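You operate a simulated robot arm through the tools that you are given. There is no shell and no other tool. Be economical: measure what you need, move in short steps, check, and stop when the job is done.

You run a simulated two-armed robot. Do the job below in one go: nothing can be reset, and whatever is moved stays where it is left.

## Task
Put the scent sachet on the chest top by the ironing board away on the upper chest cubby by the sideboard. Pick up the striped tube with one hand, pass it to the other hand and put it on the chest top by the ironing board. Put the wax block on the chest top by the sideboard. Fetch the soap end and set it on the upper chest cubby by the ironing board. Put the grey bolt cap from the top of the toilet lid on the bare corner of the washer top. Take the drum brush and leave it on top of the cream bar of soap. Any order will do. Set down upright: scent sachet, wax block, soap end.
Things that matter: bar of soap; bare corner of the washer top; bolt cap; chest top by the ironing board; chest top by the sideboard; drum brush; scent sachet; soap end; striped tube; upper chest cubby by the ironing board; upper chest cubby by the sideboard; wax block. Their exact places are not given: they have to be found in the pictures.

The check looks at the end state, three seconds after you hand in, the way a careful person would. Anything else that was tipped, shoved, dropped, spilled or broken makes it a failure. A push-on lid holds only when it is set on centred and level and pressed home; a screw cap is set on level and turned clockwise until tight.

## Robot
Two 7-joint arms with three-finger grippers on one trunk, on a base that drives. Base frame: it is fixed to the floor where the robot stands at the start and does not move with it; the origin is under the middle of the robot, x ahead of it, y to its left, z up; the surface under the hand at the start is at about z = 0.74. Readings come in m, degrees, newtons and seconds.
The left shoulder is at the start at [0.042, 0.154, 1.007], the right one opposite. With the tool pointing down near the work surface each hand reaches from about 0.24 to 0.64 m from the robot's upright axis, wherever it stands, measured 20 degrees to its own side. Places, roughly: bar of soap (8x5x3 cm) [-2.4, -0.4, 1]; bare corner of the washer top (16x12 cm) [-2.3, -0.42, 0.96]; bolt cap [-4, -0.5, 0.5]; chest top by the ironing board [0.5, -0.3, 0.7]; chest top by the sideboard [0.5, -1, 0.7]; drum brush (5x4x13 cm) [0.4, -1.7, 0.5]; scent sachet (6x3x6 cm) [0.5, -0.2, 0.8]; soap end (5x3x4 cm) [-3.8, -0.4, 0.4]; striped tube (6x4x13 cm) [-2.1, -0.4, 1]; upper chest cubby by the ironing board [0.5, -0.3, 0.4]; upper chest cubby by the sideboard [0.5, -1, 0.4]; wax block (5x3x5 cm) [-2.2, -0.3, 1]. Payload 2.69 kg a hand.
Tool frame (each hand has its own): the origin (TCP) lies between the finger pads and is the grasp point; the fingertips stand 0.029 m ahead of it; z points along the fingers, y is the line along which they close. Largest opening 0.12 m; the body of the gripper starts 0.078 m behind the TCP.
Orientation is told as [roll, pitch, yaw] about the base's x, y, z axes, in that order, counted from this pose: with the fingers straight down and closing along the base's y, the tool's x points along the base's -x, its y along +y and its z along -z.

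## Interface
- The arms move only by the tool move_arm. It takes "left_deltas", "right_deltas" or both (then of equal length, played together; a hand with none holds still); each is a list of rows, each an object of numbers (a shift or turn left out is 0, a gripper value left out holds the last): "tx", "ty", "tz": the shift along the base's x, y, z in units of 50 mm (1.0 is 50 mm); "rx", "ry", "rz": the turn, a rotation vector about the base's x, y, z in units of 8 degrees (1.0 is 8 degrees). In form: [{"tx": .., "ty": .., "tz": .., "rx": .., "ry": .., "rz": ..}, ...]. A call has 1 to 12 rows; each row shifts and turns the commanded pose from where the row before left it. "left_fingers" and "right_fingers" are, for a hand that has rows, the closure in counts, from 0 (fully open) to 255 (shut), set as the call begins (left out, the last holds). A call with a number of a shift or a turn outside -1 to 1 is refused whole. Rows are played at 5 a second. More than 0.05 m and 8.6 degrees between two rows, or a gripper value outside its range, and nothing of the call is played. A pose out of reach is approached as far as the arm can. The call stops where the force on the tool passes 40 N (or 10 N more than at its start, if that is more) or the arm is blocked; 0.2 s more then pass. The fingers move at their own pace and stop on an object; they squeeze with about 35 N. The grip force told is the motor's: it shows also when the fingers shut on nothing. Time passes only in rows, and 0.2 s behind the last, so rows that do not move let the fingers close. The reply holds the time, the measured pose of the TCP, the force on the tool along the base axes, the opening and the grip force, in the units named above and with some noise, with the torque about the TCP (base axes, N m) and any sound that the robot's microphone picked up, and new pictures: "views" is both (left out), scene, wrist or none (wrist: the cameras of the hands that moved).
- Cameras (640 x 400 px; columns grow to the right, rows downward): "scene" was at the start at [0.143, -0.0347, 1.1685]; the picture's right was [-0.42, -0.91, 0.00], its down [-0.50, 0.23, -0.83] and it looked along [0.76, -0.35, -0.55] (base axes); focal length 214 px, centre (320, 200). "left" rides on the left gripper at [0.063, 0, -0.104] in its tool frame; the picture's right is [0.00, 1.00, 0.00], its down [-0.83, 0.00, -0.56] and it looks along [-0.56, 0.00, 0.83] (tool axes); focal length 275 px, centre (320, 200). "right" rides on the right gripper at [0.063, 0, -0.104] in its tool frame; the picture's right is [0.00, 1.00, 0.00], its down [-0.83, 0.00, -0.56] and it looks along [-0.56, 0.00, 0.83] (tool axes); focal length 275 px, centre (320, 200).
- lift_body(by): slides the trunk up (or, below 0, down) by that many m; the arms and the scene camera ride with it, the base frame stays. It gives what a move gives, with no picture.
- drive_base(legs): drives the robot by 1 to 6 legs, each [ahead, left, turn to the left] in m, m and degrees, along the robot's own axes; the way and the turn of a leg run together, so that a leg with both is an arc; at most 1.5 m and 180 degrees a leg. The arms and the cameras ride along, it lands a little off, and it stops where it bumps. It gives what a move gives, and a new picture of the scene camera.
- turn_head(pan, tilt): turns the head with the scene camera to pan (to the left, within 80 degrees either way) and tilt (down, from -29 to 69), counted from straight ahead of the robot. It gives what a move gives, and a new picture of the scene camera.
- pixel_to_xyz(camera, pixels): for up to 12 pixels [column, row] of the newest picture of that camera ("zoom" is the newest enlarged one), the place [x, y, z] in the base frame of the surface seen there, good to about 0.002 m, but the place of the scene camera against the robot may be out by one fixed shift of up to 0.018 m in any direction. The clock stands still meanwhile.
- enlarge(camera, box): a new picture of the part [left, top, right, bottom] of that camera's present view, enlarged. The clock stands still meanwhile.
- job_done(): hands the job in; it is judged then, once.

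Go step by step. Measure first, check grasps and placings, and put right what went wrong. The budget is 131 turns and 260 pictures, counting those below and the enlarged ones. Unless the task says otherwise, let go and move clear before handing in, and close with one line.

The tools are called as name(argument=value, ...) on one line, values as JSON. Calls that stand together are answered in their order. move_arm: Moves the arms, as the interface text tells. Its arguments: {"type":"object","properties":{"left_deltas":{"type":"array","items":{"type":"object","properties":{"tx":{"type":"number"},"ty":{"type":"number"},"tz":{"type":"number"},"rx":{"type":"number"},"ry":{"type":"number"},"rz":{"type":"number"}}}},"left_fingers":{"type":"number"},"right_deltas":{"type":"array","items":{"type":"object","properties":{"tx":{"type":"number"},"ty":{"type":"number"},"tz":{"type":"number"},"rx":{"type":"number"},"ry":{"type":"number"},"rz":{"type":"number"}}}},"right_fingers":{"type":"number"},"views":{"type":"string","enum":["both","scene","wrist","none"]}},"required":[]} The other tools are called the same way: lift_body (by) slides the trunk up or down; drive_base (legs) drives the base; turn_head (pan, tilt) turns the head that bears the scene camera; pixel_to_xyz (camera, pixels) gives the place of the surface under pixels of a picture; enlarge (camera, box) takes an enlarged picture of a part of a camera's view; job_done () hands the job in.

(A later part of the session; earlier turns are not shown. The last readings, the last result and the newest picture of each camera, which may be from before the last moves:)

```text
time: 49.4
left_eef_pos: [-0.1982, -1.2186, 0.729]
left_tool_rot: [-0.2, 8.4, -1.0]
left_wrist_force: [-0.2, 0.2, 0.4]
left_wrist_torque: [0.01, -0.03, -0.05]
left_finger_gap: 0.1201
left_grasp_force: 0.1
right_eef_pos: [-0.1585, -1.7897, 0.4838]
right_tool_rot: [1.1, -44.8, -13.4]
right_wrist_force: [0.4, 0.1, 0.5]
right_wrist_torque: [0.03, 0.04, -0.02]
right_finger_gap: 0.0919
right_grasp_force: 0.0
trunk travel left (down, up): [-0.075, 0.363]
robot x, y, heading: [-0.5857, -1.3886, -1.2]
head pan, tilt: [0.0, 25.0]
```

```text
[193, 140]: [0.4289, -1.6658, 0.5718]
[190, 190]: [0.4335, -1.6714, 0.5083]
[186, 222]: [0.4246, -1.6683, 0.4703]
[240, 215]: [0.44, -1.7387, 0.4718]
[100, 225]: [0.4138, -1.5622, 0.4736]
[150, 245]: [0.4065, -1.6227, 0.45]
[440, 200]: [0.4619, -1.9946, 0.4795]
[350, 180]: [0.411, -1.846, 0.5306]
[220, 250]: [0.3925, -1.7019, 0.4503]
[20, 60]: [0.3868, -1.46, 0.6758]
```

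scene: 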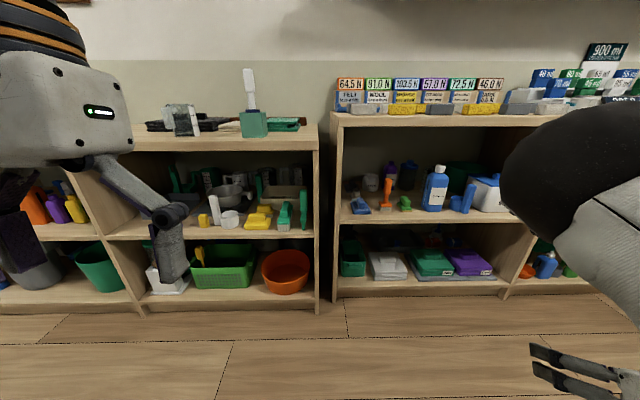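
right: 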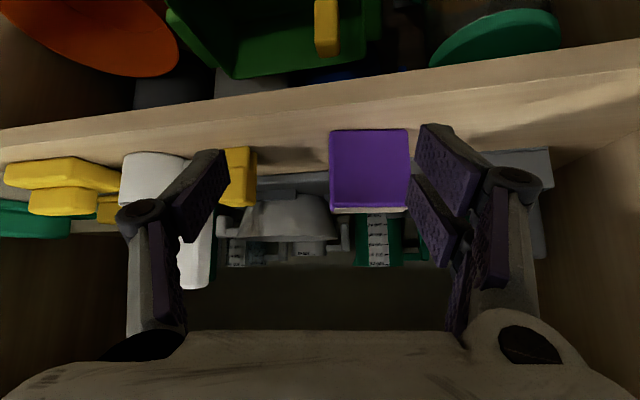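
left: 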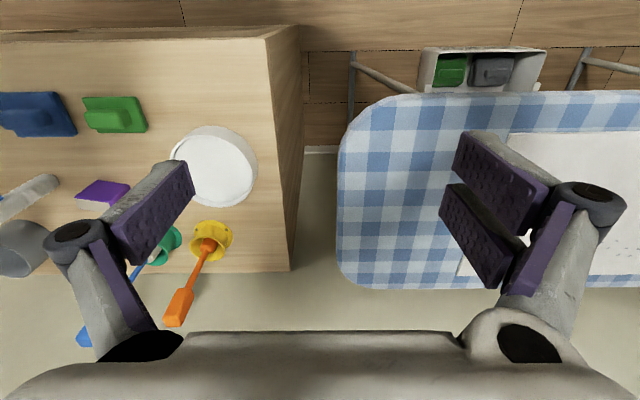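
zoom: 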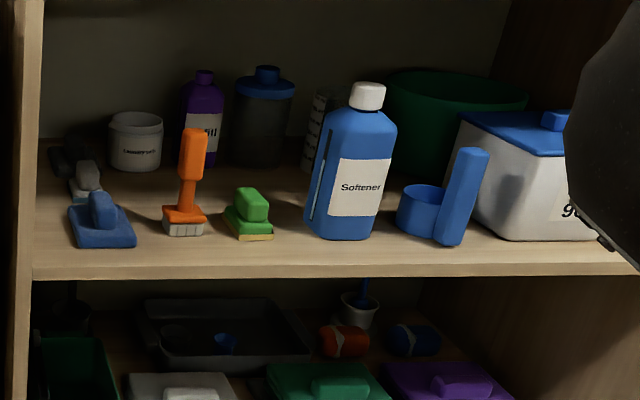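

The orange brush stands at about (0.43,-1.67) with its handle up to z≈0.575. I bring the hand to handle height and drive to a pre-grasp position.

move_arm(right_deltas=[{"tx": 0.7, "tz": 0.5}, {"tx": 0.7, "tz": 0.5}, {"tx": 0.6, "tz": 0.4, "ty": 0.4}], right_fingers=85, views="none")

drive_base(legs=[[0.38, 0.1, 0]])

move_arm(right_deltas=[{}], views="wrist")

```text
time: 50.2
left_eef_pos: [-0.1974, -1.2176, 0.7293]
left_tool_rot: [-0.2, 8.4, -1.1]
left_wrist_force: [0.3, 0.4, -0.2]
left_wrist_torque: [-0.02, -0.04, 0.01]
left_finger_gap: 0.1199
left_grasp_force: 0.1
right_eef_pos: [-0.0566, -1.7842, 0.545]
right_tool_rot: [1.3, -45.0, -13.4]
right_wrist_force: [0.8, -0.2, -1.0]
right_wrist_torque: [0.05, 0.02, 0.0]
right_finger_gap: 0.0799
right_grasp_force: 0.0
right hand out of reach, approached as far as the arm can: row 3
trunk travel left (down, up): [-0.075, 0.363]
robot x, y, heading: [-0.5864, -1.3914, -1.3]
head pan, tilt: [0.0, 25.0]
```

```text
time: 52.6
left_eef_pos: [0.1809, -1.1276, 0.729]
left_tool_rot: [-0.2, 8.5, -1.1]
left_wrist_force: [0.0, -0.1, 0.0]
left_wrist_torque: [-0.01, -0.02, 0.0]
left_finger_gap: 0.1201
left_grasp_force: 0.1
right_eef_pos: [0.3201, -1.6939, 0.5449]
right_tool_rot: [1.2, -44.9, -13.4]
right_wrist_force: [-0.3, 0.4, 0.0]
right_wrist_torque: [0.0, -0.01, -0.01]
right_finger_gap: 0.0802
right_grasp_force: 0.0
trunk travel left (down, up): [-0.075, 0.363]
robot x, y, heading: [-0.209, -1.2993, -1.0]
head pan, tilt: [0.0, 25.0]
```

scene: 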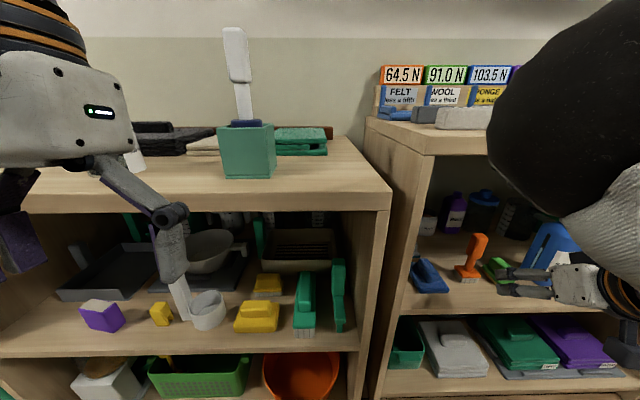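

```text
time: 53.0
left_eef_pos: [0.1798, -1.1274, 0.7283]
left_tool_rot: [-0.1, 8.4, -1.0]
left_wrist_force: [0.5, -0.4, -0.3]
left_wrist_torque: [0.0, 0.02, 0.03]
left_finger_gap: 0.1197
left_grasp_force: 0.0
right_eef_pos: [0.3215, -1.6939, 0.5438]
right_tool_rot: [1.2, -45.1, -13.5]
right_wrist_force: [0.2, 0.8, 0.1]
right_wrist_torque: [0.0, -0.02, -0.01]
right_finger_gap: 0.0801
right_grasp_force: 0.1
trunk travel left (down, up): [-0.075, 0.363]
robot x, y, heading: [-0.2116, -1.2978, -1.4]
head pan, tilt: [0.0, 25.0]
```

right: 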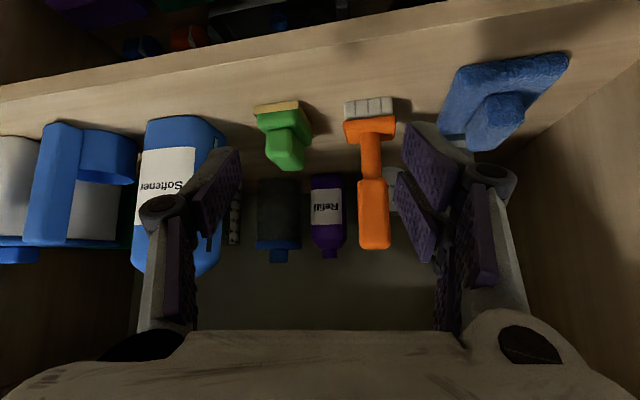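

pixel_to_xyz(camera="right", pixels=[[372, 190], [374, 230], [374, 242], [370, 150], [350, 105], [390, 103], [370, 118], [365, 60], [388, 200], [362, 200]])

enlarge(camera="right", box=[300, 70, 460, 270])

```text
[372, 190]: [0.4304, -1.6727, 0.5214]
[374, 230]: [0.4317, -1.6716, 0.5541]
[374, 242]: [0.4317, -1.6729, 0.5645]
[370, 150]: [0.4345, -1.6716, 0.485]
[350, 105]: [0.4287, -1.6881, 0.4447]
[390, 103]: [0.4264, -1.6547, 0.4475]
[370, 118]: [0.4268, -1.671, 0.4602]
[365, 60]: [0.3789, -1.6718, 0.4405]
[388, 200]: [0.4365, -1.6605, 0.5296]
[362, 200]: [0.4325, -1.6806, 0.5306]
```

```text
2.00 times, centred on (380, 170) of right
```

zoom: 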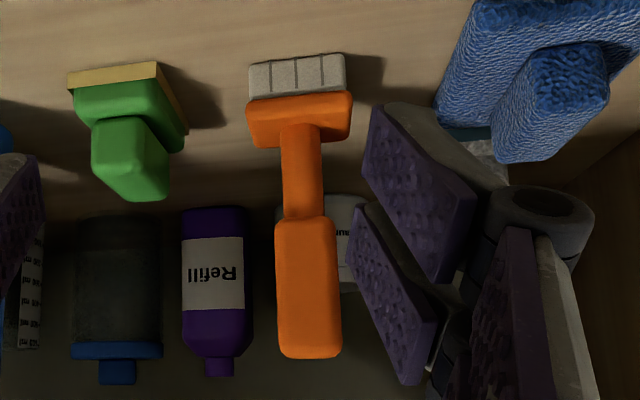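

Handle centre about (0.442,-1.671,0.54); the brush is yawed about +3°, so I turn the tool +16°, move sideways to y=-1.671 and go straight in.

move_arm(right_deltas=[{"rz": 1, "ty": 0.2}, {"rz": 1, "ty": 0.26}, {"tx": 0.5}, {"tx": 0.5}], views="wrist")

```text
time: 54.0
left_eef_pos: [0.1798, -1.1264, 0.7304]
left_tool_rot: [-0.1, 8.4, -1.2]
left_wrist_force: [-0.2, 1.1, 0.0]
left_wrist_torque: [0.0, -0.01, 0.03]
left_finger_gap: 0.12
left_grasp_force: 0.0
right_eef_pos: [0.3711, -1.6697, 0.544]
right_tool_rot: [1.3, -44.9, 2.6]
right_wrist_force: [-0.3, -0.4, -0.5]
right_wrist_torque: [0.05, -0.03, -0.01]
right_finger_gap: 0.0801
right_grasp_force: 0.0
trunk travel left (down, up): [-0.075, 0.363]
robot x, y, heading: [-0.2073, -1.2958, -1.1]
head pan, tilt: [0.0, 25.0]
```

right: 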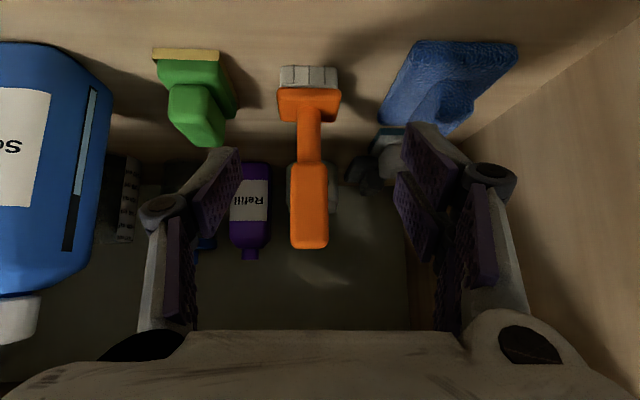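

Aligned. Advance 0.07 m, close, then lift.

move_arm(right_deltas=[{"tx": 0.5}, {"tx": 0.5}, {"tx": 0.4}], views="none")

move_arm(right_deltas=[{}, {}, {}], right_fingers=255, views="wrist")

```text
time: 54.8
left_eef_pos: [0.1806, -1.1267, 0.7297]
left_tool_rot: [-0.2, 8.4, -1.0]
left_wrist_force: [0.5, -0.3, -0.2]
left_wrist_torque: [0.0, -0.01, 0.01]
left_finger_gap: 0.1202
left_grasp_force: 0.0
right_eef_pos: [0.4411, -1.6695, 0.5442]
right_tool_rot: [1.2, -45.1, 2.6]
right_wrist_force: [0.0, -0.5, -0.1]
right_wrist_torque: [-0.01, -0.02, 0.04]
right_finger_gap: 0.0801
right_grasp_force: 0.1
trunk travel left (down, up): [-0.075, 0.363]
robot x, y, heading: [-0.2083, -1.3001, -1.0]
head pan, tilt: [0.0, 25.0]
```

```text
time: 55.6
left_eef_pos: [0.181, -1.1269, 0.7281]
left_tool_rot: [-0.1, 8.4, -1.1]
left_wrist_force: [-0.1, 0.1, -0.3]
left_wrist_torque: [0.03, -0.01, -0.02]
left_finger_gap: 0.1201
left_grasp_force: 0.0
right_eef_pos: [0.4405, -1.6694, 0.5458]
right_tool_rot: [1.3, -45.0, 2.6]
right_wrist_force: [0.0, 0.2, 0.7]
right_wrist_torque: [0.02, -0.01, 0.02]
right_finger_gap: 0.0252
right_grasp_force: 35.4
trunk travel left (down, up): [-0.075, 0.363]
robot x, y, heading: [-0.2085, -1.2997, -1.0]
head pan, tilt: [0.0, 25.0]
```

right: 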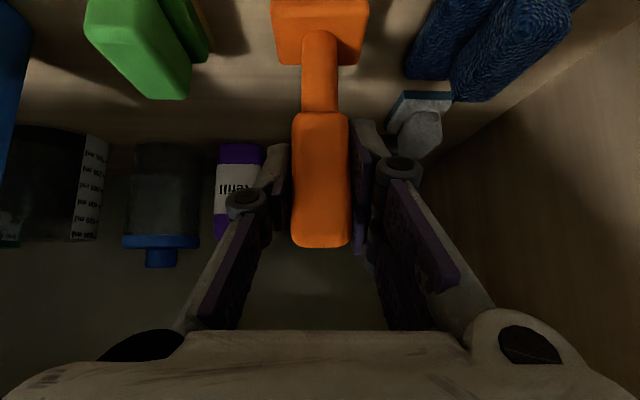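

Gripped (gap 25 mm, base 0.106 m below TCP). Lift slightly, draw out, back away, raise the trunk and turn towards the washer.

move_arm(right_deltas=[{"tz": 0.4}, {"tx": -0.7}, {"tx": -0.7}], views="none")

drive_base(legs=[[-0.7, 0, 0], [0, 0.3, 160]])

turn_head(pan=25, tilt=20)

```text
time: 56.4
left_eef_pos: [0.1794, -1.1264, 0.729]
left_tool_rot: [-0.2, 8.4, -1.1]
left_wrist_force: [-0.1, -0.6, -0.7]
left_wrist_torque: [0.01, -0.01, 0.02]
left_finger_gap: 0.1199
left_grasp_force: 0.2
right_eef_pos: [0.3714, -1.6706, 0.5647]
right_tool_rot: [1.3, -45.0, 2.5]
right_wrist_force: [0.5, -0.2, -0.8]
right_wrist_torque: [-0.02, -0.02, 0.02]
right_finger_gap: 0.0255
right_grasp_force: 35.1
trunk travel left (down, up): [-0.075, 0.363]
robot x, y, heading: [-0.2072, -1.2981, -1.0]
head pan, tilt: [0.0, 25.0]
```

```text
time: 64.7
left_eef_pos: [-1.3764, -0.8997, 0.7287]
left_tool_rot: [-0.1, 8.4, 113.3]
left_wrist_force: [-0.4, -0.3, -0.1]
left_wrist_torque: [0.01, -0.02, -0.01]
left_finger_gap: 0.1197
left_grasp_force: 0.1
right_eef_pos: [-0.9486, -0.5046, 0.5631]
right_tool_rot: [0.1, -44.0, 116.3]
right_wrist_force: [0.9, -9.4, 4.3]
right_wrist_torque: [0.03, 0.16, 0.33]
right_finger_gap: 0.0253
right_grasp_force: 35.0
trunk travel left (down, up): [-0.075, 0.363]
robot x, y, heading: [-1.0607, -1.183, 113.4]
head pan, tilt: [0.0, 25.0]
stopped in leg 2: the force on the tool passed its limit at 96 N (the readings are from after the stop); the commanded pose is now the measured one
```

scene: 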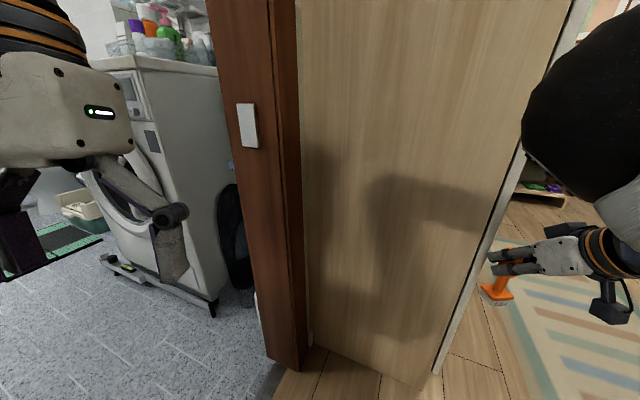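

```text
time: 65.6
left_eef_pos: [-1.3767, -0.9, 0.7293]
left_tool_rot: [-0.2, 8.3, 113.3]
left_wrist_force: [0.9, 0.0, 0.1]
left_wrist_torque: [0.0, -0.02, 0.01]
left_finger_gap: 0.12
left_grasp_force: 0.2
right_eef_pos: [-0.9479, -0.5045, 0.5633]
right_tool_rot: [0.0, -44.0, 116.1]
right_wrist_force: [0.5, -14.3, 1.7]
right_wrist_torque: [-0.03, 0.09, 0.49]
right_finger_gap: 0.0253
right_grasp_force: 35.0
trunk travel left (down, up): [-0.075, 0.363]
robot x, y, heading: [-1.0586, -1.1836, 113.3]
head pan, tilt: [25.0, 20.0]
```

scene: 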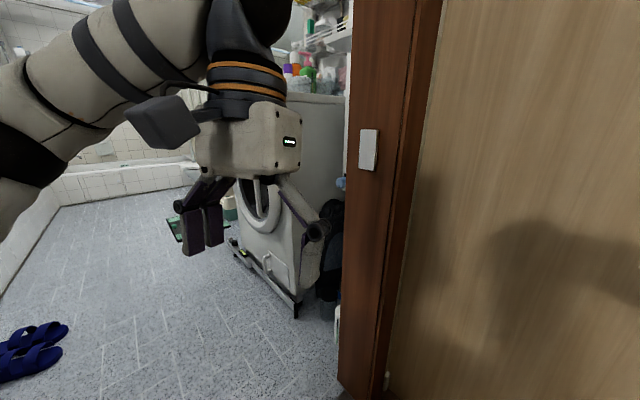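

The right hand bumped something while turning (a door panel beside a doorway at (300,200)). Measure the geometry before moving on.

pixel_to_xyz(camera="scene", pixels=[[368, 150], [420, 250], [500, 250], [600, 250], [600, 120], [345, 300], [300, 300], [262, 205], [380, 395], [290, 110]])

turn_head(pan=-40, tilt=30)

enlarge(camera="right", box=[0, 0, 640, 400])

```text
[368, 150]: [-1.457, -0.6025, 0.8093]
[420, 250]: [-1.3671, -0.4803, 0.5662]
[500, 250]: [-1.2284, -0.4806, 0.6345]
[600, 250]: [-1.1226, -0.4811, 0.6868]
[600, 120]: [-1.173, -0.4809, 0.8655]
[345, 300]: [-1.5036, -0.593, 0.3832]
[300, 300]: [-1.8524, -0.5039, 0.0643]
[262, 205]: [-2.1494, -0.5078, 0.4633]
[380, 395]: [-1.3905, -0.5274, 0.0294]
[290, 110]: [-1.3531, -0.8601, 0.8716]
```

```text
time: 66.9
left_eef_pos: [-1.3763, -0.899, 0.7274]
left_tool_rot: [-0.2, 8.3, 113.3]
left_wrist_force: [0.5, -0.4, -1.3]
left_wrist_torque: [0.04, -0.01, -0.03]
left_finger_gap: 0.12
left_grasp_force: 0.2
right_eef_pos: [-0.9478, -0.5048, 0.5625]
right_tool_rot: [0.1, -44.0, 116.2]
right_wrist_force: [2.9, -18.3, -3.1]
right_wrist_torque: [-0.11, -0.07, 0.55]
right_finger_gap: 0.025
right_grasp_force: 35.4
trunk travel left (down, up): [-0.075, 0.363]
robot x, y, heading: [-1.0585, -1.1835, 113.4]
head pan, tilt: [-40.0, 30.0]
```

scene: 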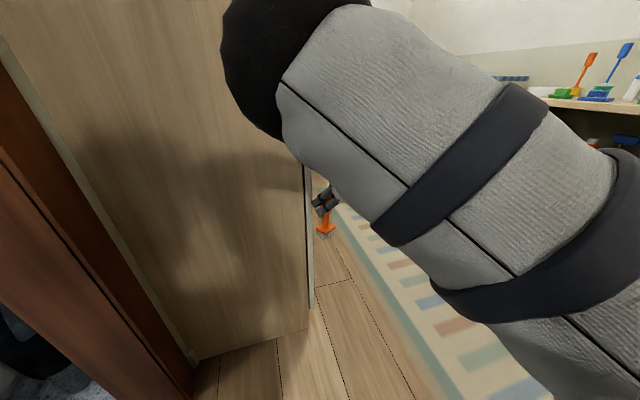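

```text
1.00 times, centred on (320, 200) of right (not enlarged: the box is as wide or as high as the picture)
```

zoom: 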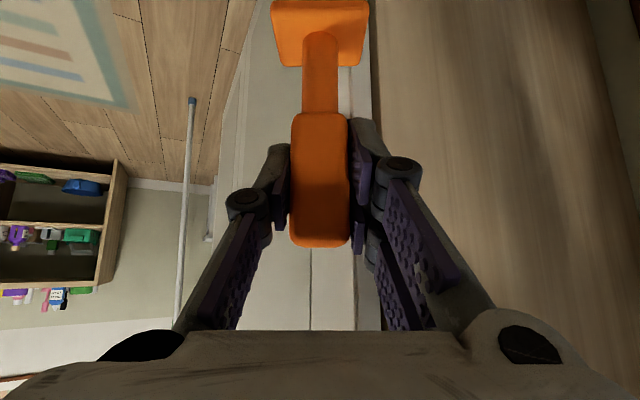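

The brush is still seated in the grip; the door leaf is at y≈-0.48. I back straight off, then face -x to see the doorway.

drive_base(legs=[[-0.35, 0, 0], [0, 0, 66]])

turn_head(pan=0, tilt=20)

```text
time: 70.4
left_eef_pos: [-1.3063, -1.3099, 0.7235]
left_tool_rot: [0.7, 9.4, 129.5]
left_wrist_force: [0.4, -0.7, 0.2]
left_wrist_torque: [-0.01, 0.08, 0.02]
left_finger_gap: 0.1199
left_grasp_force: 0.1
right_eef_pos: [-1.0157, -0.8096, 0.5547]
right_tool_rot: [0.3, -43.6, 133.0]
right_wrist_force: [-0.1, -0.4, -1.0]
right_wrist_torque: [-0.03, 0.02, -0.02]
right_finger_gap: 0.0252
right_grasp_force: 34.9
trunk travel left (down, up): [-0.075, 0.363]
robot x, y, heading: [-0.9207, -1.4963, 130.5]
head pan, tilt: [-40.0, 30.0]
stopped in leg 2: the robot was blocked; the commanded pose is now the measured one
```

scene: 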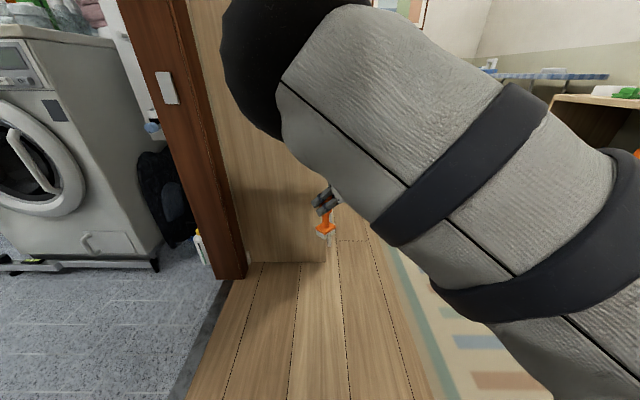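

```text
time: 71.5
left_eef_pos: [-1.3064, -1.3095, 0.7228]
left_tool_rot: [0.7, 9.5, 129.8]
left_wrist_force: [0.2, 0.5, -0.7]
left_wrist_torque: [0.0, 0.0, -0.01]
left_finger_gap: 0.12
left_grasp_force: 0.1
right_eef_pos: [-1.0169, -0.8092, 0.555]
right_tool_rot: [0.7, -43.4, 132.9]
right_wrist_force: [0.0, 0.1, -0.1]
right_wrist_torque: [-0.01, -0.02, 0.03]
right_finger_gap: 0.0253
right_grasp_force: 34.8
trunk travel left (down, up): [-0.075, 0.363]
robot x, y, heading: [-0.9215, -1.4955, 130.5]
head pan, tilt: [0.0, 20.0]
```

scene: 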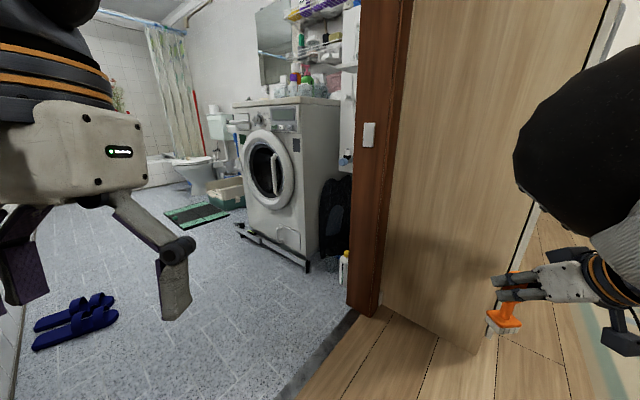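

Blocked while turning — something on the left. Look left.

turn_head(pan=60, tilt=35)

pixel_to_xyz(camera="scene", pixels=[[100, 200], [200, 200], [300, 200], [400, 200], [500, 200], [100, 350], [300, 350], [450, 350]])

```text
time: 72.8
left_eef_pos: [-1.3075, -1.3087, 0.7237]
left_tool_rot: [0.9, 9.5, 129.7]
left_wrist_force: [0.7, -0.1, 0.4]
left_wrist_torque: [0.01, 0.0, 0.03]
left_finger_gap: 0.1201
left_grasp_force: 0.0
right_eef_pos: [-1.0169, -0.8084, 0.555]
right_tool_rot: [0.5, -43.4, 132.9]
right_wrist_force: [-0.2, -0.3, -1.3]
right_wrist_torque: [0.0, -0.01, -0.01]
right_finger_gap: 0.0251
right_grasp_force: 35.1
trunk travel left (down, up): [-0.075, 0.363]
robot x, y, heading: [-0.9228, -1.4978, 130.5]
head pan, tilt: [60.0, 35.0]
```

scene: 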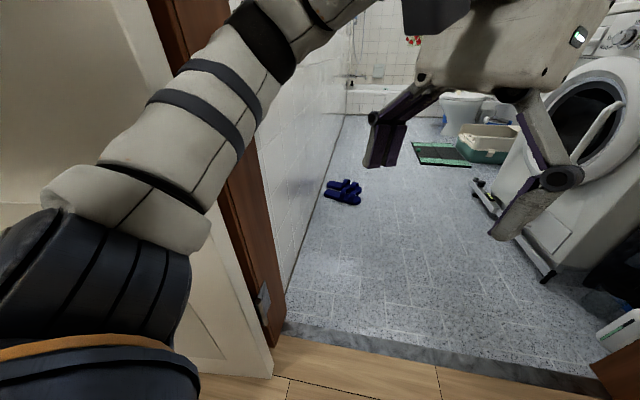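

```text
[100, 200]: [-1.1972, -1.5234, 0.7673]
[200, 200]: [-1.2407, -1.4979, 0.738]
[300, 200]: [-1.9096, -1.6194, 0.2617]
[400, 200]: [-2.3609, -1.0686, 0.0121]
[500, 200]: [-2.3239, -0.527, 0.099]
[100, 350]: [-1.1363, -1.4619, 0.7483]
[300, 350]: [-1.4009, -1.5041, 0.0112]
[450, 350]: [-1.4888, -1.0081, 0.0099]
```

The left elbow caught the left door frame. I back away towards +x, then turn to 180° in free space.

drive_base(legs=[[-0.224, -0.27, 0], [0.19, -0.16, 0], [0, 0, 49.5]])

turn_head(pan=0, tilt=30)

pixel_to_xyz(camera="scene", pixels=[[320, 300], [60, 150], [580, 150], [500, 150], [540, 100], [420, 150]])

```text
time: 79.1
left_eef_pos: [-0.9615, -1.4177, 0.7263]
left_tool_rot: [0.4, 9.0, 179.1]
left_wrist_force: [0.3, -0.5, -0.5]
left_wrist_torque: [-0.03, -0.05, -0.02]
left_finger_gap: 0.1201
left_grasp_force: 0.0
right_eef_pos: [-1.1539, -0.8706, 0.5617]
right_tool_rot: [0.1, -44.0, -177.4]
right_wrist_force: [-0.3, -0.2, -0.8]
right_wrist_torque: [0.03, 0.0, 0.02]
right_finger_gap: 0.0253
right_grasp_force: 35.5
trunk travel left (down, up): [-0.075, 0.363]
robot x, y, heading: [-0.5751, -1.2451, 179.8]
head pan, tilt: [60.0, 35.0]
```

scene: 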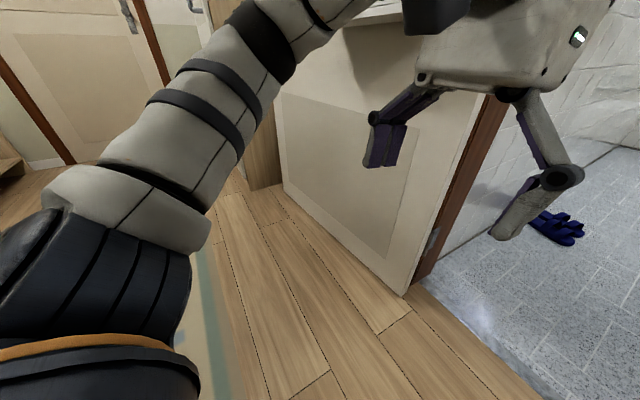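

```text
time: 80.4
left_eef_pos: [-0.9608, -1.4187, 0.7271]
left_tool_rot: [0.3, 8.9, 179.1]
left_wrist_force: [0.6, 0.0, 0.6]
left_wrist_torque: [0.01, 0.01, 0.02]
left_finger_gap: 0.1199
left_grasp_force: 0.1
right_eef_pos: [-1.1536, -0.8724, 0.5627]
right_tool_rot: [0.1, -44.0, -177.4]
right_wrist_force: [-0.3, 1.1, -1.0]
right_wrist_torque: [-0.03, 0.02, 0.03]
right_finger_gap: 0.025
right_grasp_force: 34.9
trunk travel left (down, up): [-0.075, 0.363]
robot x, y, heading: [-0.5748, -1.2444, 179.7]
head pan, tilt: [0.0, 30.0]
```

scene: 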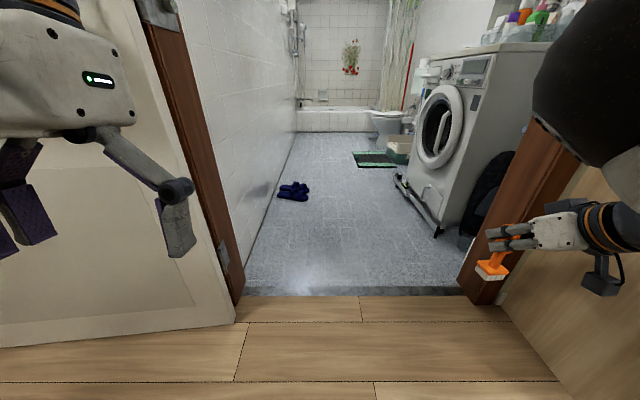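

```text
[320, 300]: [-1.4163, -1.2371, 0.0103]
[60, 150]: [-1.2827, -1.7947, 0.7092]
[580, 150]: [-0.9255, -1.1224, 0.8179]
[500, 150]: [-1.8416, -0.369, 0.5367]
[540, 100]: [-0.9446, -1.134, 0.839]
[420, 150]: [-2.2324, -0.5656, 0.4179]
```

Now query the door jambs and floor objects in the bathroom.

pixel_to_xyz(camera="scene", pixels=[[236, 290], [240, 270], [478, 290], [545, 140], [278, 200], [305, 185], [437, 235], [395, 178], [352, 152], [395, 165], [500, 55], [420, 62]])

enlarge(camera="scene", box=[330, 40, 522, 160])

```text
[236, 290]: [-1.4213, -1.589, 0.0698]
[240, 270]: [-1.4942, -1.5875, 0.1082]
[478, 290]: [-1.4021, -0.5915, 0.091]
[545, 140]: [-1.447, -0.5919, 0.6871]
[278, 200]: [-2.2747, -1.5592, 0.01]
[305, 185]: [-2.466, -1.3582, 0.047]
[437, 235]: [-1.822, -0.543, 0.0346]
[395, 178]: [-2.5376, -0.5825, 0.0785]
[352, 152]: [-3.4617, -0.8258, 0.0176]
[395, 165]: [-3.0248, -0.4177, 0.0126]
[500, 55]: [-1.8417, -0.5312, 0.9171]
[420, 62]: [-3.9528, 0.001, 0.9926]
```

```text
3.33 times, centred on (426, 100) of scene
```

zoom: 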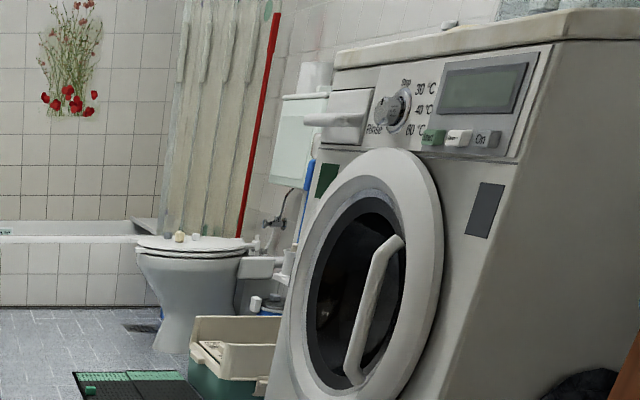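

The doorway is 1 m wide centred at y≈-1.09; washer front at y≈-0.55. I raise the trunk fully and look at the washer top before entering.

lift_body(by=0.36)

move_arm(right_deltas=[{"tz": 0.8}, {"tz": 0.8}, {"tz": 0.8}], views="both")

```text
time: 83.9
left_eef_pos: [-0.9611, -1.4187, 1.0859]
left_tool_rot: [0.4, 9.0, 179.1]
left_wrist_force: [0.4, -0.2, 0.0]
left_wrist_torque: [0.01, -0.02, -0.02]
left_finger_gap: 0.1199
left_grasp_force: 0.1
right_eef_pos: [-1.1534, -0.8713, 0.9211]
right_tool_rot: [0.1, -43.9, -177.4]
right_wrist_force: [0.2, 0.5, -0.5]
right_wrist_torque: [0.0, -0.01, 0.03]
right_finger_gap: 0.0252
right_grasp_force: 35.0
trunk travel left (down, up): [-0.435, 0.003]
robot x, y, heading: [-0.5726, -1.2413, 179.9]
head pan, tilt: [0.0, 30.0]
```

```text
time: 84.7
left_eef_pos: [-0.9603, -1.4178, 1.0871]
left_tool_rot: [0.5, 8.8, 179.1]
left_wrist_force: [0.4, 0.2, -0.2]
left_wrist_torque: [-0.05, -0.01, 0.01]
left_finger_gap: 0.12
left_grasp_force: 0.2
right_eef_pos: [-1.153, -0.8714, 1.044]
right_tool_rot: [0.2, -44.0, -177.4]
right_wrist_force: [-0.3, 0.0, 0.0]
right_wrist_torque: [0.08, -0.01, 0.01]
right_finger_gap: 0.0253
right_grasp_force: 34.8
trunk travel left (down, up): [-0.435, 0.003]
robot x, y, heading: [-0.573, -1.2458, 179.9]
head pan, tilt: [0.0, 30.0]
```

scene: 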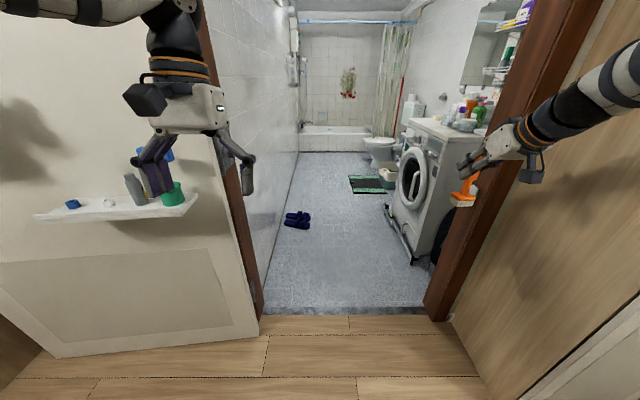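
right: 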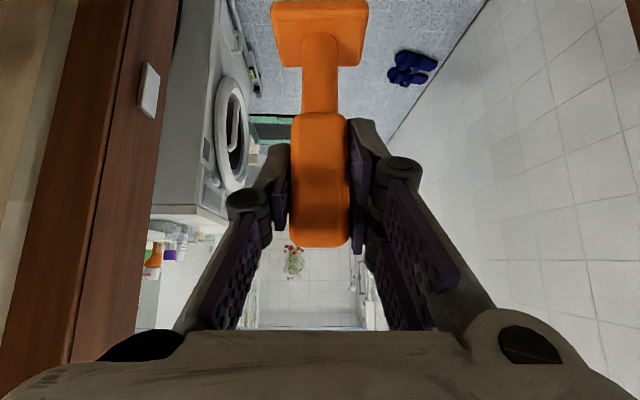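

Check the outermost points of the right arm before passing the doorway, and the little wall shelf near the left hand.

pixel_to_xyz(camera="scene", pixels=[[635, 70], [600, 90], [545, 135], [535, 175], [110, 210], [195, 200], [170, 100], [85, 15]])

turn_head(pan=-60, tilt=30)

pixel_to_xyz(camera="scene", pixels=[[250, 150], [320, 150], [400, 150], [450, 200], [300, 250], [500, 250]])

```text
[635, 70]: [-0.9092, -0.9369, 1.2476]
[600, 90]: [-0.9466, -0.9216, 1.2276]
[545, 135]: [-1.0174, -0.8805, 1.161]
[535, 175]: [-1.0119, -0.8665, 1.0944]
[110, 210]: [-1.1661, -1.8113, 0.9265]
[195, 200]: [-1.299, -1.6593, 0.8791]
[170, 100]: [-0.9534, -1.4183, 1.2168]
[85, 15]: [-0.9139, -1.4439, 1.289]
```

```text
time: 86.0
left_eef_pos: [-0.9617, -1.4176, 1.0863]
left_tool_rot: [0.4, 8.9, 179.1]
left_wrist_force: [-0.2, -0.6, 0.9]
left_wrist_torque: [-0.01, 0.02, -0.01]
left_finger_gap: 0.12
left_grasp_force: 0.1
right_eef_pos: [-1.1533, -0.8698, 1.0426]
right_tool_rot: [0.2, -43.9, -177.5]
right_wrist_force: [0.3, -0.1, -0.7]
right_wrist_torque: [-0.02, 0.02, 0.03]
right_finger_gap: 0.0251
right_grasp_force: 35.5
trunk travel left (down, up): [-0.435, 0.003]
robot x, y, heading: [-0.5751, -1.244, 179.6]
head pan, tilt: [-60.0, 30.0]
```

scene: 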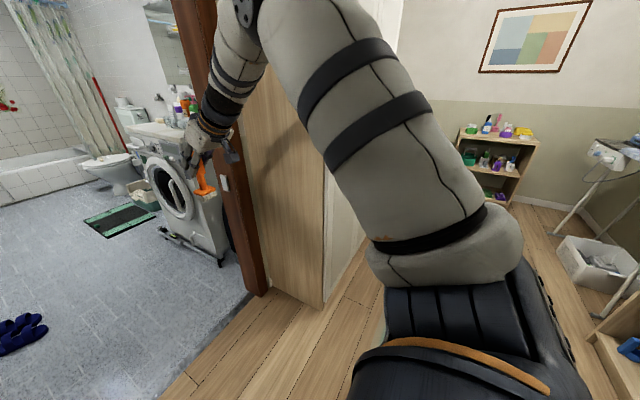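

```text
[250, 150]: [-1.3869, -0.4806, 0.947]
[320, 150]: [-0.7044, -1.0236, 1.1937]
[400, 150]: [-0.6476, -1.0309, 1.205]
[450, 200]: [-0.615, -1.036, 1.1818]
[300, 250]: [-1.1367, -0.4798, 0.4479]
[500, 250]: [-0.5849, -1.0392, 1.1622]
```

The hand itself is the widest part; y≈-1.13 clears the doorway. I retract and raise the hand first, then drive in to x≈-2.0.

move_arm(right_deltas=[{"tx": 0.8, "tz": 0.6}, {"tx": 0.8, "tz": 0.6}, {"tx": 0.8, "tz": 0.6}, {"tx": 0.6, "tz": 0.6}], views="none")

drive_base(legs=[[0, -0.12, 0], [1.3, 0, 0]])

turn_head(pan=-40, tilt=30)

```text
time: 87.0
left_eef_pos: [-0.9604, -1.4178, 1.0874]
left_tool_rot: [0.4, 8.8, 179.1]
left_wrist_force: [-0.4, -0.4, -0.8]
left_wrist_torque: [0.02, -0.02, 0.01]
left_finger_gap: 0.1202
left_grasp_force: 0.0
right_eef_pos: [-1.003, -0.8725, 1.1625]
right_tool_rot: [0.2, -44.2, -177.2]
right_wrist_force: [0.2, -0.4, -0.6]
right_wrist_torque: [0.01, 0.01, 0.02]
right_finger_gap: 0.0251
right_grasp_force: 35.1
trunk travel left (down, up): [-0.435, 0.003]
robot x, y, heading: [-0.5742, -1.2419, 179.9]
head pan, tilt: [-60.0, 30.0]
```

```text
time: 94.7
left_eef_pos: [-2.261, -1.2917, 1.0864]
left_tool_rot: [0.5, 8.9, 179.0]
left_wrist_force: [-1.2, 0.1, -0.3]
left_wrist_torque: [0.0, -0.02, 0.02]
left_finger_gap: 0.12
left_grasp_force: 0.1
right_eef_pos: [-2.3028, -0.7451, 1.1607]
right_tool_rot: [0.1, -44.0, -177.5]
right_wrist_force: [-1.5, 0.7, -1.2]
right_wrist_torque: [0.0, 0.02, 0.0]
right_finger_gap: 0.0253
right_grasp_force: 34.9
trunk travel left (down, up): [-0.435, 0.003]
robot x, y, heading: [-1.8759, -1.119, 179.5]
head pan, tilt: [-60.0, 30.0]
```

scene: 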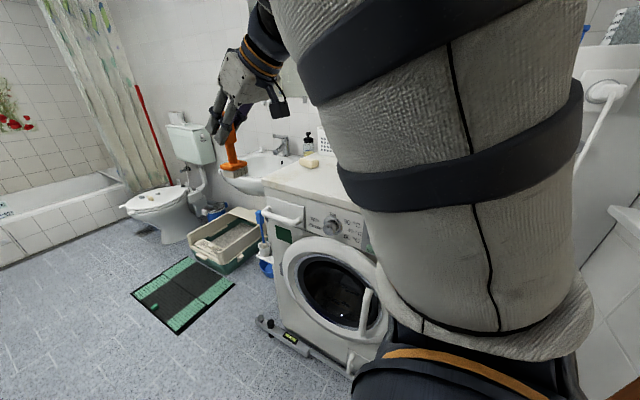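

```text
time: 95.6
left_eef_pos: [-2.2615, -1.2911, 1.0857]
left_tool_rot: [0.4, 9.0, 179.2]
left_wrist_force: [-0.2, -0.3, 0.9]
left_wrist_torque: [-0.02, 0.01, 0.0]
left_finger_gap: 0.1199
left_grasp_force: 0.0
right_eef_pos: [-2.3035, -0.745, 1.1613]
right_tool_rot: [0.2, -43.8, -177.5]
right_wrist_force: [1.5, -0.6, -1.0]
right_wrist_torque: [0.02, -0.01, 0.0]
right_finger_gap: 0.0248
right_grasp_force: 35.4
trunk travel left (down, up): [-0.435, 0.003]
robot x, y, heading: [-1.8728, -1.115, 179.7]
head pan, tilt: [-40.0, 30.0]
```

scene: 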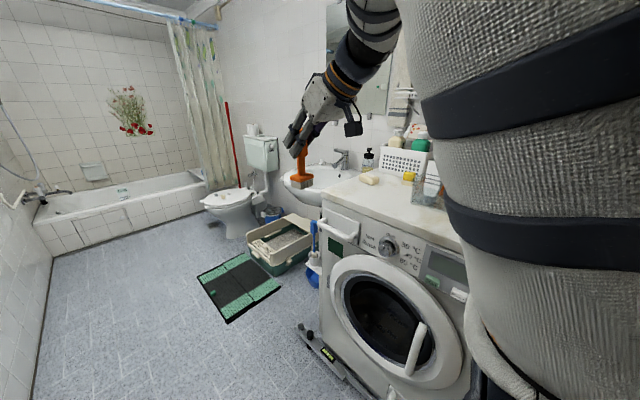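

The cream soap is at (370,179) on the washer. I strafe towards the washer, drive on to x≈-2.65, then turn right to face it.

drive_base(legs=[[0, -0.1, 0], [0.77, 0, 0], [0, 0, -90]])

turn_head(pan=-25, tilt=35)

```text
time: 104.6
left_eef_pos: [-2.8216, -0.6291, 1.086]
left_tool_rot: [0.5, 8.9, 88.8]
left_wrist_force: [-0.7, 0.2, 0.9]
left_wrist_torque: [0.01, 0.0, -0.03]
left_finger_gap: 0.12
left_grasp_force: 0.0
right_eef_pos: [-2.2755, -0.5894, 1.1599]
right_tool_rot: [0.2, -44.1, 92.2]
right_wrist_force: [0.1, -0.2, 0.0]
right_wrist_torque: [0.01, 0.02, -0.02]
right_finger_gap: 0.025
right_grasp_force: 34.9
trunk travel left (down, up): [-0.435, 0.003]
robot x, y, heading: [-2.6482, -1.0138, 89.5]
head pan, tilt: [-40.0, 30.0]
```

scene: 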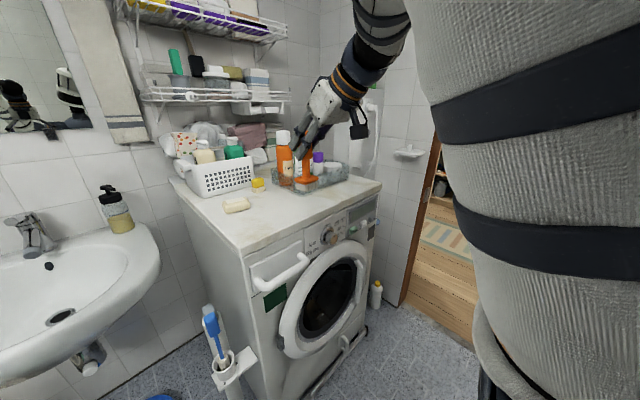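

```text
time: 105.4
left_eef_pos: [-2.8224, -0.6286, 1.0862]
left_tool_rot: [0.5, 8.8, 88.8]
left_wrist_force: [-0.3, 0.2, 0.1]
left_wrist_torque: [0.01, 0.03, -0.01]
left_finger_gap: 0.12
left_grasp_force: 0.1
right_eef_pos: [-2.2752, -0.5906, 1.1594]
right_tool_rot: [0.2, -43.9, 92.3]
right_wrist_force: [-0.2, -0.2, -1.2]
right_wrist_torque: [-0.02, 0.02, -0.04]
right_finger_gap: 0.0252
right_grasp_force: 34.9
trunk travel left (down, up): [-0.435, 0.003]
robot x, y, heading: [-2.6447, -1.0186, 89.8]
head pan, tilt: [-25.0, 35.0]
```

scene: 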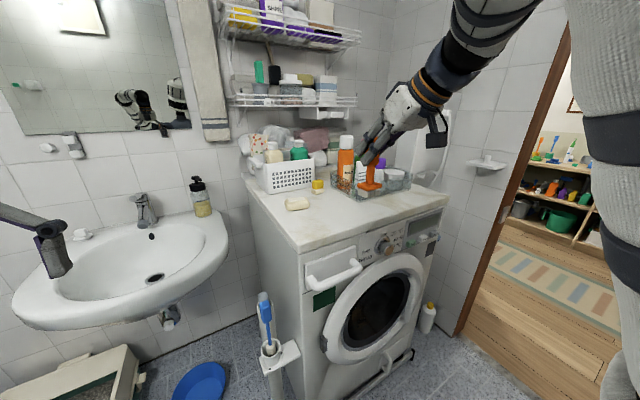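

enlarge(camera="scene", box=[240, 120, 448, 250])

pixel_to_xyz(camera="zoom", pixels=[[175, 250], [150, 255], [205, 245], [175, 262], [240, 200], [240, 190], [250, 320], [130, 300], [370, 270], [560, 260], [420, 225], [300, 260]])

```text
3.08 times, centred on (344, 185) of scene
```

zoom: 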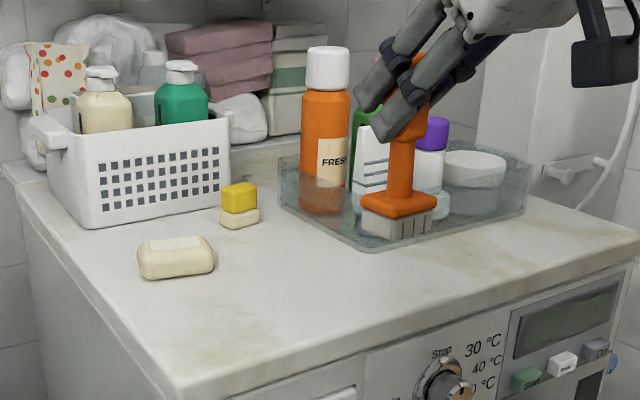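

```text
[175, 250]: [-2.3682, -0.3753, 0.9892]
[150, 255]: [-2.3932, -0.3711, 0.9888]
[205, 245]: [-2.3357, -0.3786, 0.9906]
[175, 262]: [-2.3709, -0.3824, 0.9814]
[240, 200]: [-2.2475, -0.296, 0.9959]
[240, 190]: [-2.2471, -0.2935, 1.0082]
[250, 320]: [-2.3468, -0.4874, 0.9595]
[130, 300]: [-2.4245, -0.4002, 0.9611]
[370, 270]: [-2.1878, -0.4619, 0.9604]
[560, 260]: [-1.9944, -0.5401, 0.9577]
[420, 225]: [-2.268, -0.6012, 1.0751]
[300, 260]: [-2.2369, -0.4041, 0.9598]
```

Soap bar near (-2.366,-0.37), top about 0.98; wax block (yellow on cream) near (-2.25,-0.29). I shift the base left 0.09 m so the brush lines up, and look with the wrist camera.

drive_base(legs=[[0, 0.09, 0]])

move_arm(right_deltas=[{"ty": 0.7}], views="wrist")

```text
time: 106.8
left_eef_pos: [-2.9132, -0.6279, 1.0861]
left_tool_rot: [0.4, 8.9, 88.8]
left_wrist_force: [-0.5, 0.0, 0.5]
left_wrist_torque: [-0.02, 0.02, -0.05]
left_finger_gap: 0.1199
left_grasp_force: 0.0
right_eef_pos: [-2.3669, -0.5891, 1.1611]
right_tool_rot: [0.1, -43.9, 92.4]
right_wrist_force: [0.0, -0.3, -0.9]
right_wrist_torque: [-0.07, -0.03, -0.03]
right_finger_gap: 0.0252
right_grasp_force: 34.9
trunk travel left (down, up): [-0.435, 0.003]
robot x, y, heading: [-2.7426, -1.0177, 89.7]
head pan, tilt: [-25.0, 35.0]
```

scene: 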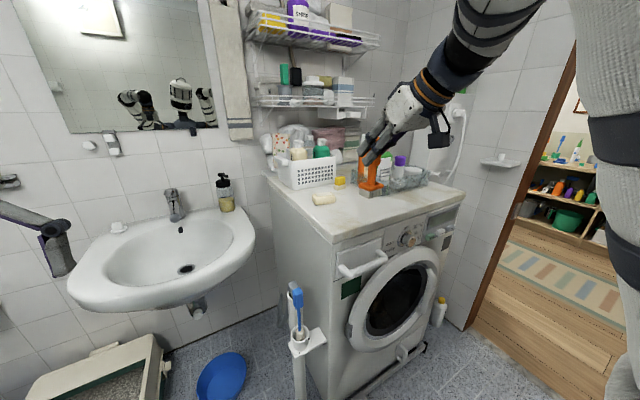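

```text
time: 107.2
left_eef_pos: [-2.9118, -0.6276, 1.0876]
left_tool_rot: [0.5, 8.7, 88.8]
left_wrist_force: [0.4, 0.2, -0.1]
left_wrist_torque: [0.02, 0.01, -0.01]
left_finger_gap: 0.12
left_grasp_force: 0.0
right_eef_pos: [-2.3668, -0.5528, 1.1617]
right_tool_rot: [0.0, -43.9, 92.3]
right_wrist_force: [-1.2, 0.4, -1.6]
right_wrist_torque: [0.01, -0.01, -0.01]
right_finger_gap: 0.0251
right_grasp_force: 35.5
trunk travel left (down, up): [-0.435, 0.003]
robot x, y, heading: [-2.739, -1.0191, 89.5]
head pan, tilt: [-25.0, 35.0]
```

right: 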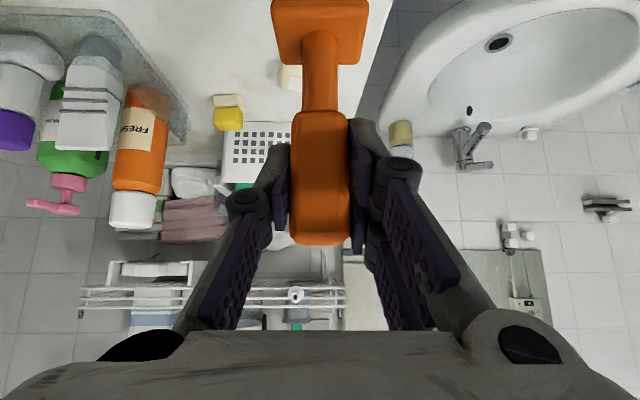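

enlarge(camera="right", box=[220, 0, 420, 125])

pixel_to_xyz(camera="right", pixels=[[281, 80], [285, 70], [296, 90], [346, 75], [300, 75], [345, 90], [280, 68], [225, 110], [298, 10], [345, 10]])

```text
3.20 times, centred on (320, 62) of right
```

zoom: 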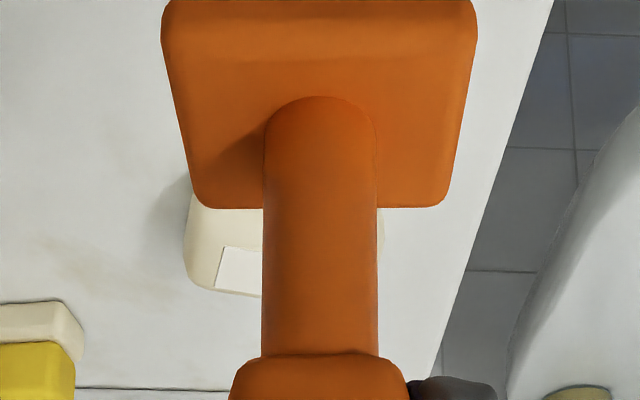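

```text
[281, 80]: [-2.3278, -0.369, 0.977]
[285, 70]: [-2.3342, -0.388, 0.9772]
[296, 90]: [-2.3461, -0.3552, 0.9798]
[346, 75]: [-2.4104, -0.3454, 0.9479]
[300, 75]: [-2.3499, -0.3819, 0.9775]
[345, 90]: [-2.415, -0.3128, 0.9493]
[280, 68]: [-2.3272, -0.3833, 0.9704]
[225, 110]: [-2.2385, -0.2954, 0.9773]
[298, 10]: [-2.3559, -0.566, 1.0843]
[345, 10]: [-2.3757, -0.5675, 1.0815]
```

Soap top z≈0.978, centre ≈(-2.366,-0.373). I drive 0.1 ahead, correct the ~1° tilt, and bring the brush over the soap.

drive_base(legs=[[0.1, 0, 0]])

move_arm(right_deltas=[{"rx": 0.14, "ry": 0.1, "tz": -0.3}], views="none")

```text
time: 108.3
left_eef_pos: [-2.9101, -0.5289, 1.0861]
left_tool_rot: [0.3, 8.9, 88.8]
left_wrist_force: [0.5, 0.7, 0.0]
left_wrist_torque: [-0.03, 0.0, -0.01]
left_finger_gap: 0.1199
left_grasp_force: 0.0
right_eef_pos: [-2.3648, -0.4545, 1.1605]
right_tool_rot: [0.1, -43.9, 92.3]
right_wrist_force: [0.3, 0.8, -0.6]
right_wrist_torque: [0.02, -0.02, 0.0]
right_finger_gap: 0.0252
right_grasp_force: 34.5
trunk travel left (down, up): [-0.435, 0.003]
robot x, y, heading: [-2.7386, -0.9172, 89.4]
head pan, tilt: [-25.0, 35.0]
```

scene: 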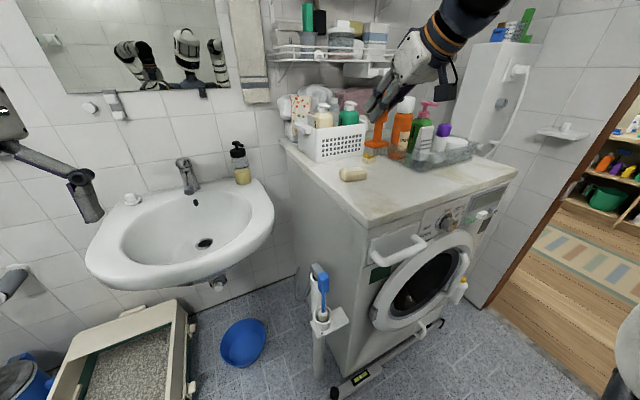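

```text
time: 108.7
left_eef_pos: [-2.9107, -0.5294, 1.0861]
left_tool_rot: [0.5, 8.9, 88.8]
left_wrist_force: [0.2, -0.4, -0.1]
left_wrist_torque: [0.0, -0.03, 0.03]
left_finger_gap: 0.1201
left_grasp_force: 0.0
right_eef_pos: [-2.3645, -0.4543, 1.1467]
right_tool_rot: [1.1, -45.1, 91.5]
right_wrist_force: [-0.4, 0.2, -0.7]
right_wrist_torque: [-0.03, 0.01, 0.01]
right_finger_gap: 0.0254
right_grasp_force: 35.2
trunk travel left (down, up): [-0.435, 0.003]
robot x, y, heading: [-2.7392, -0.9178, 89.3]
head pan, tilt: [-25.0, 35.0]
```

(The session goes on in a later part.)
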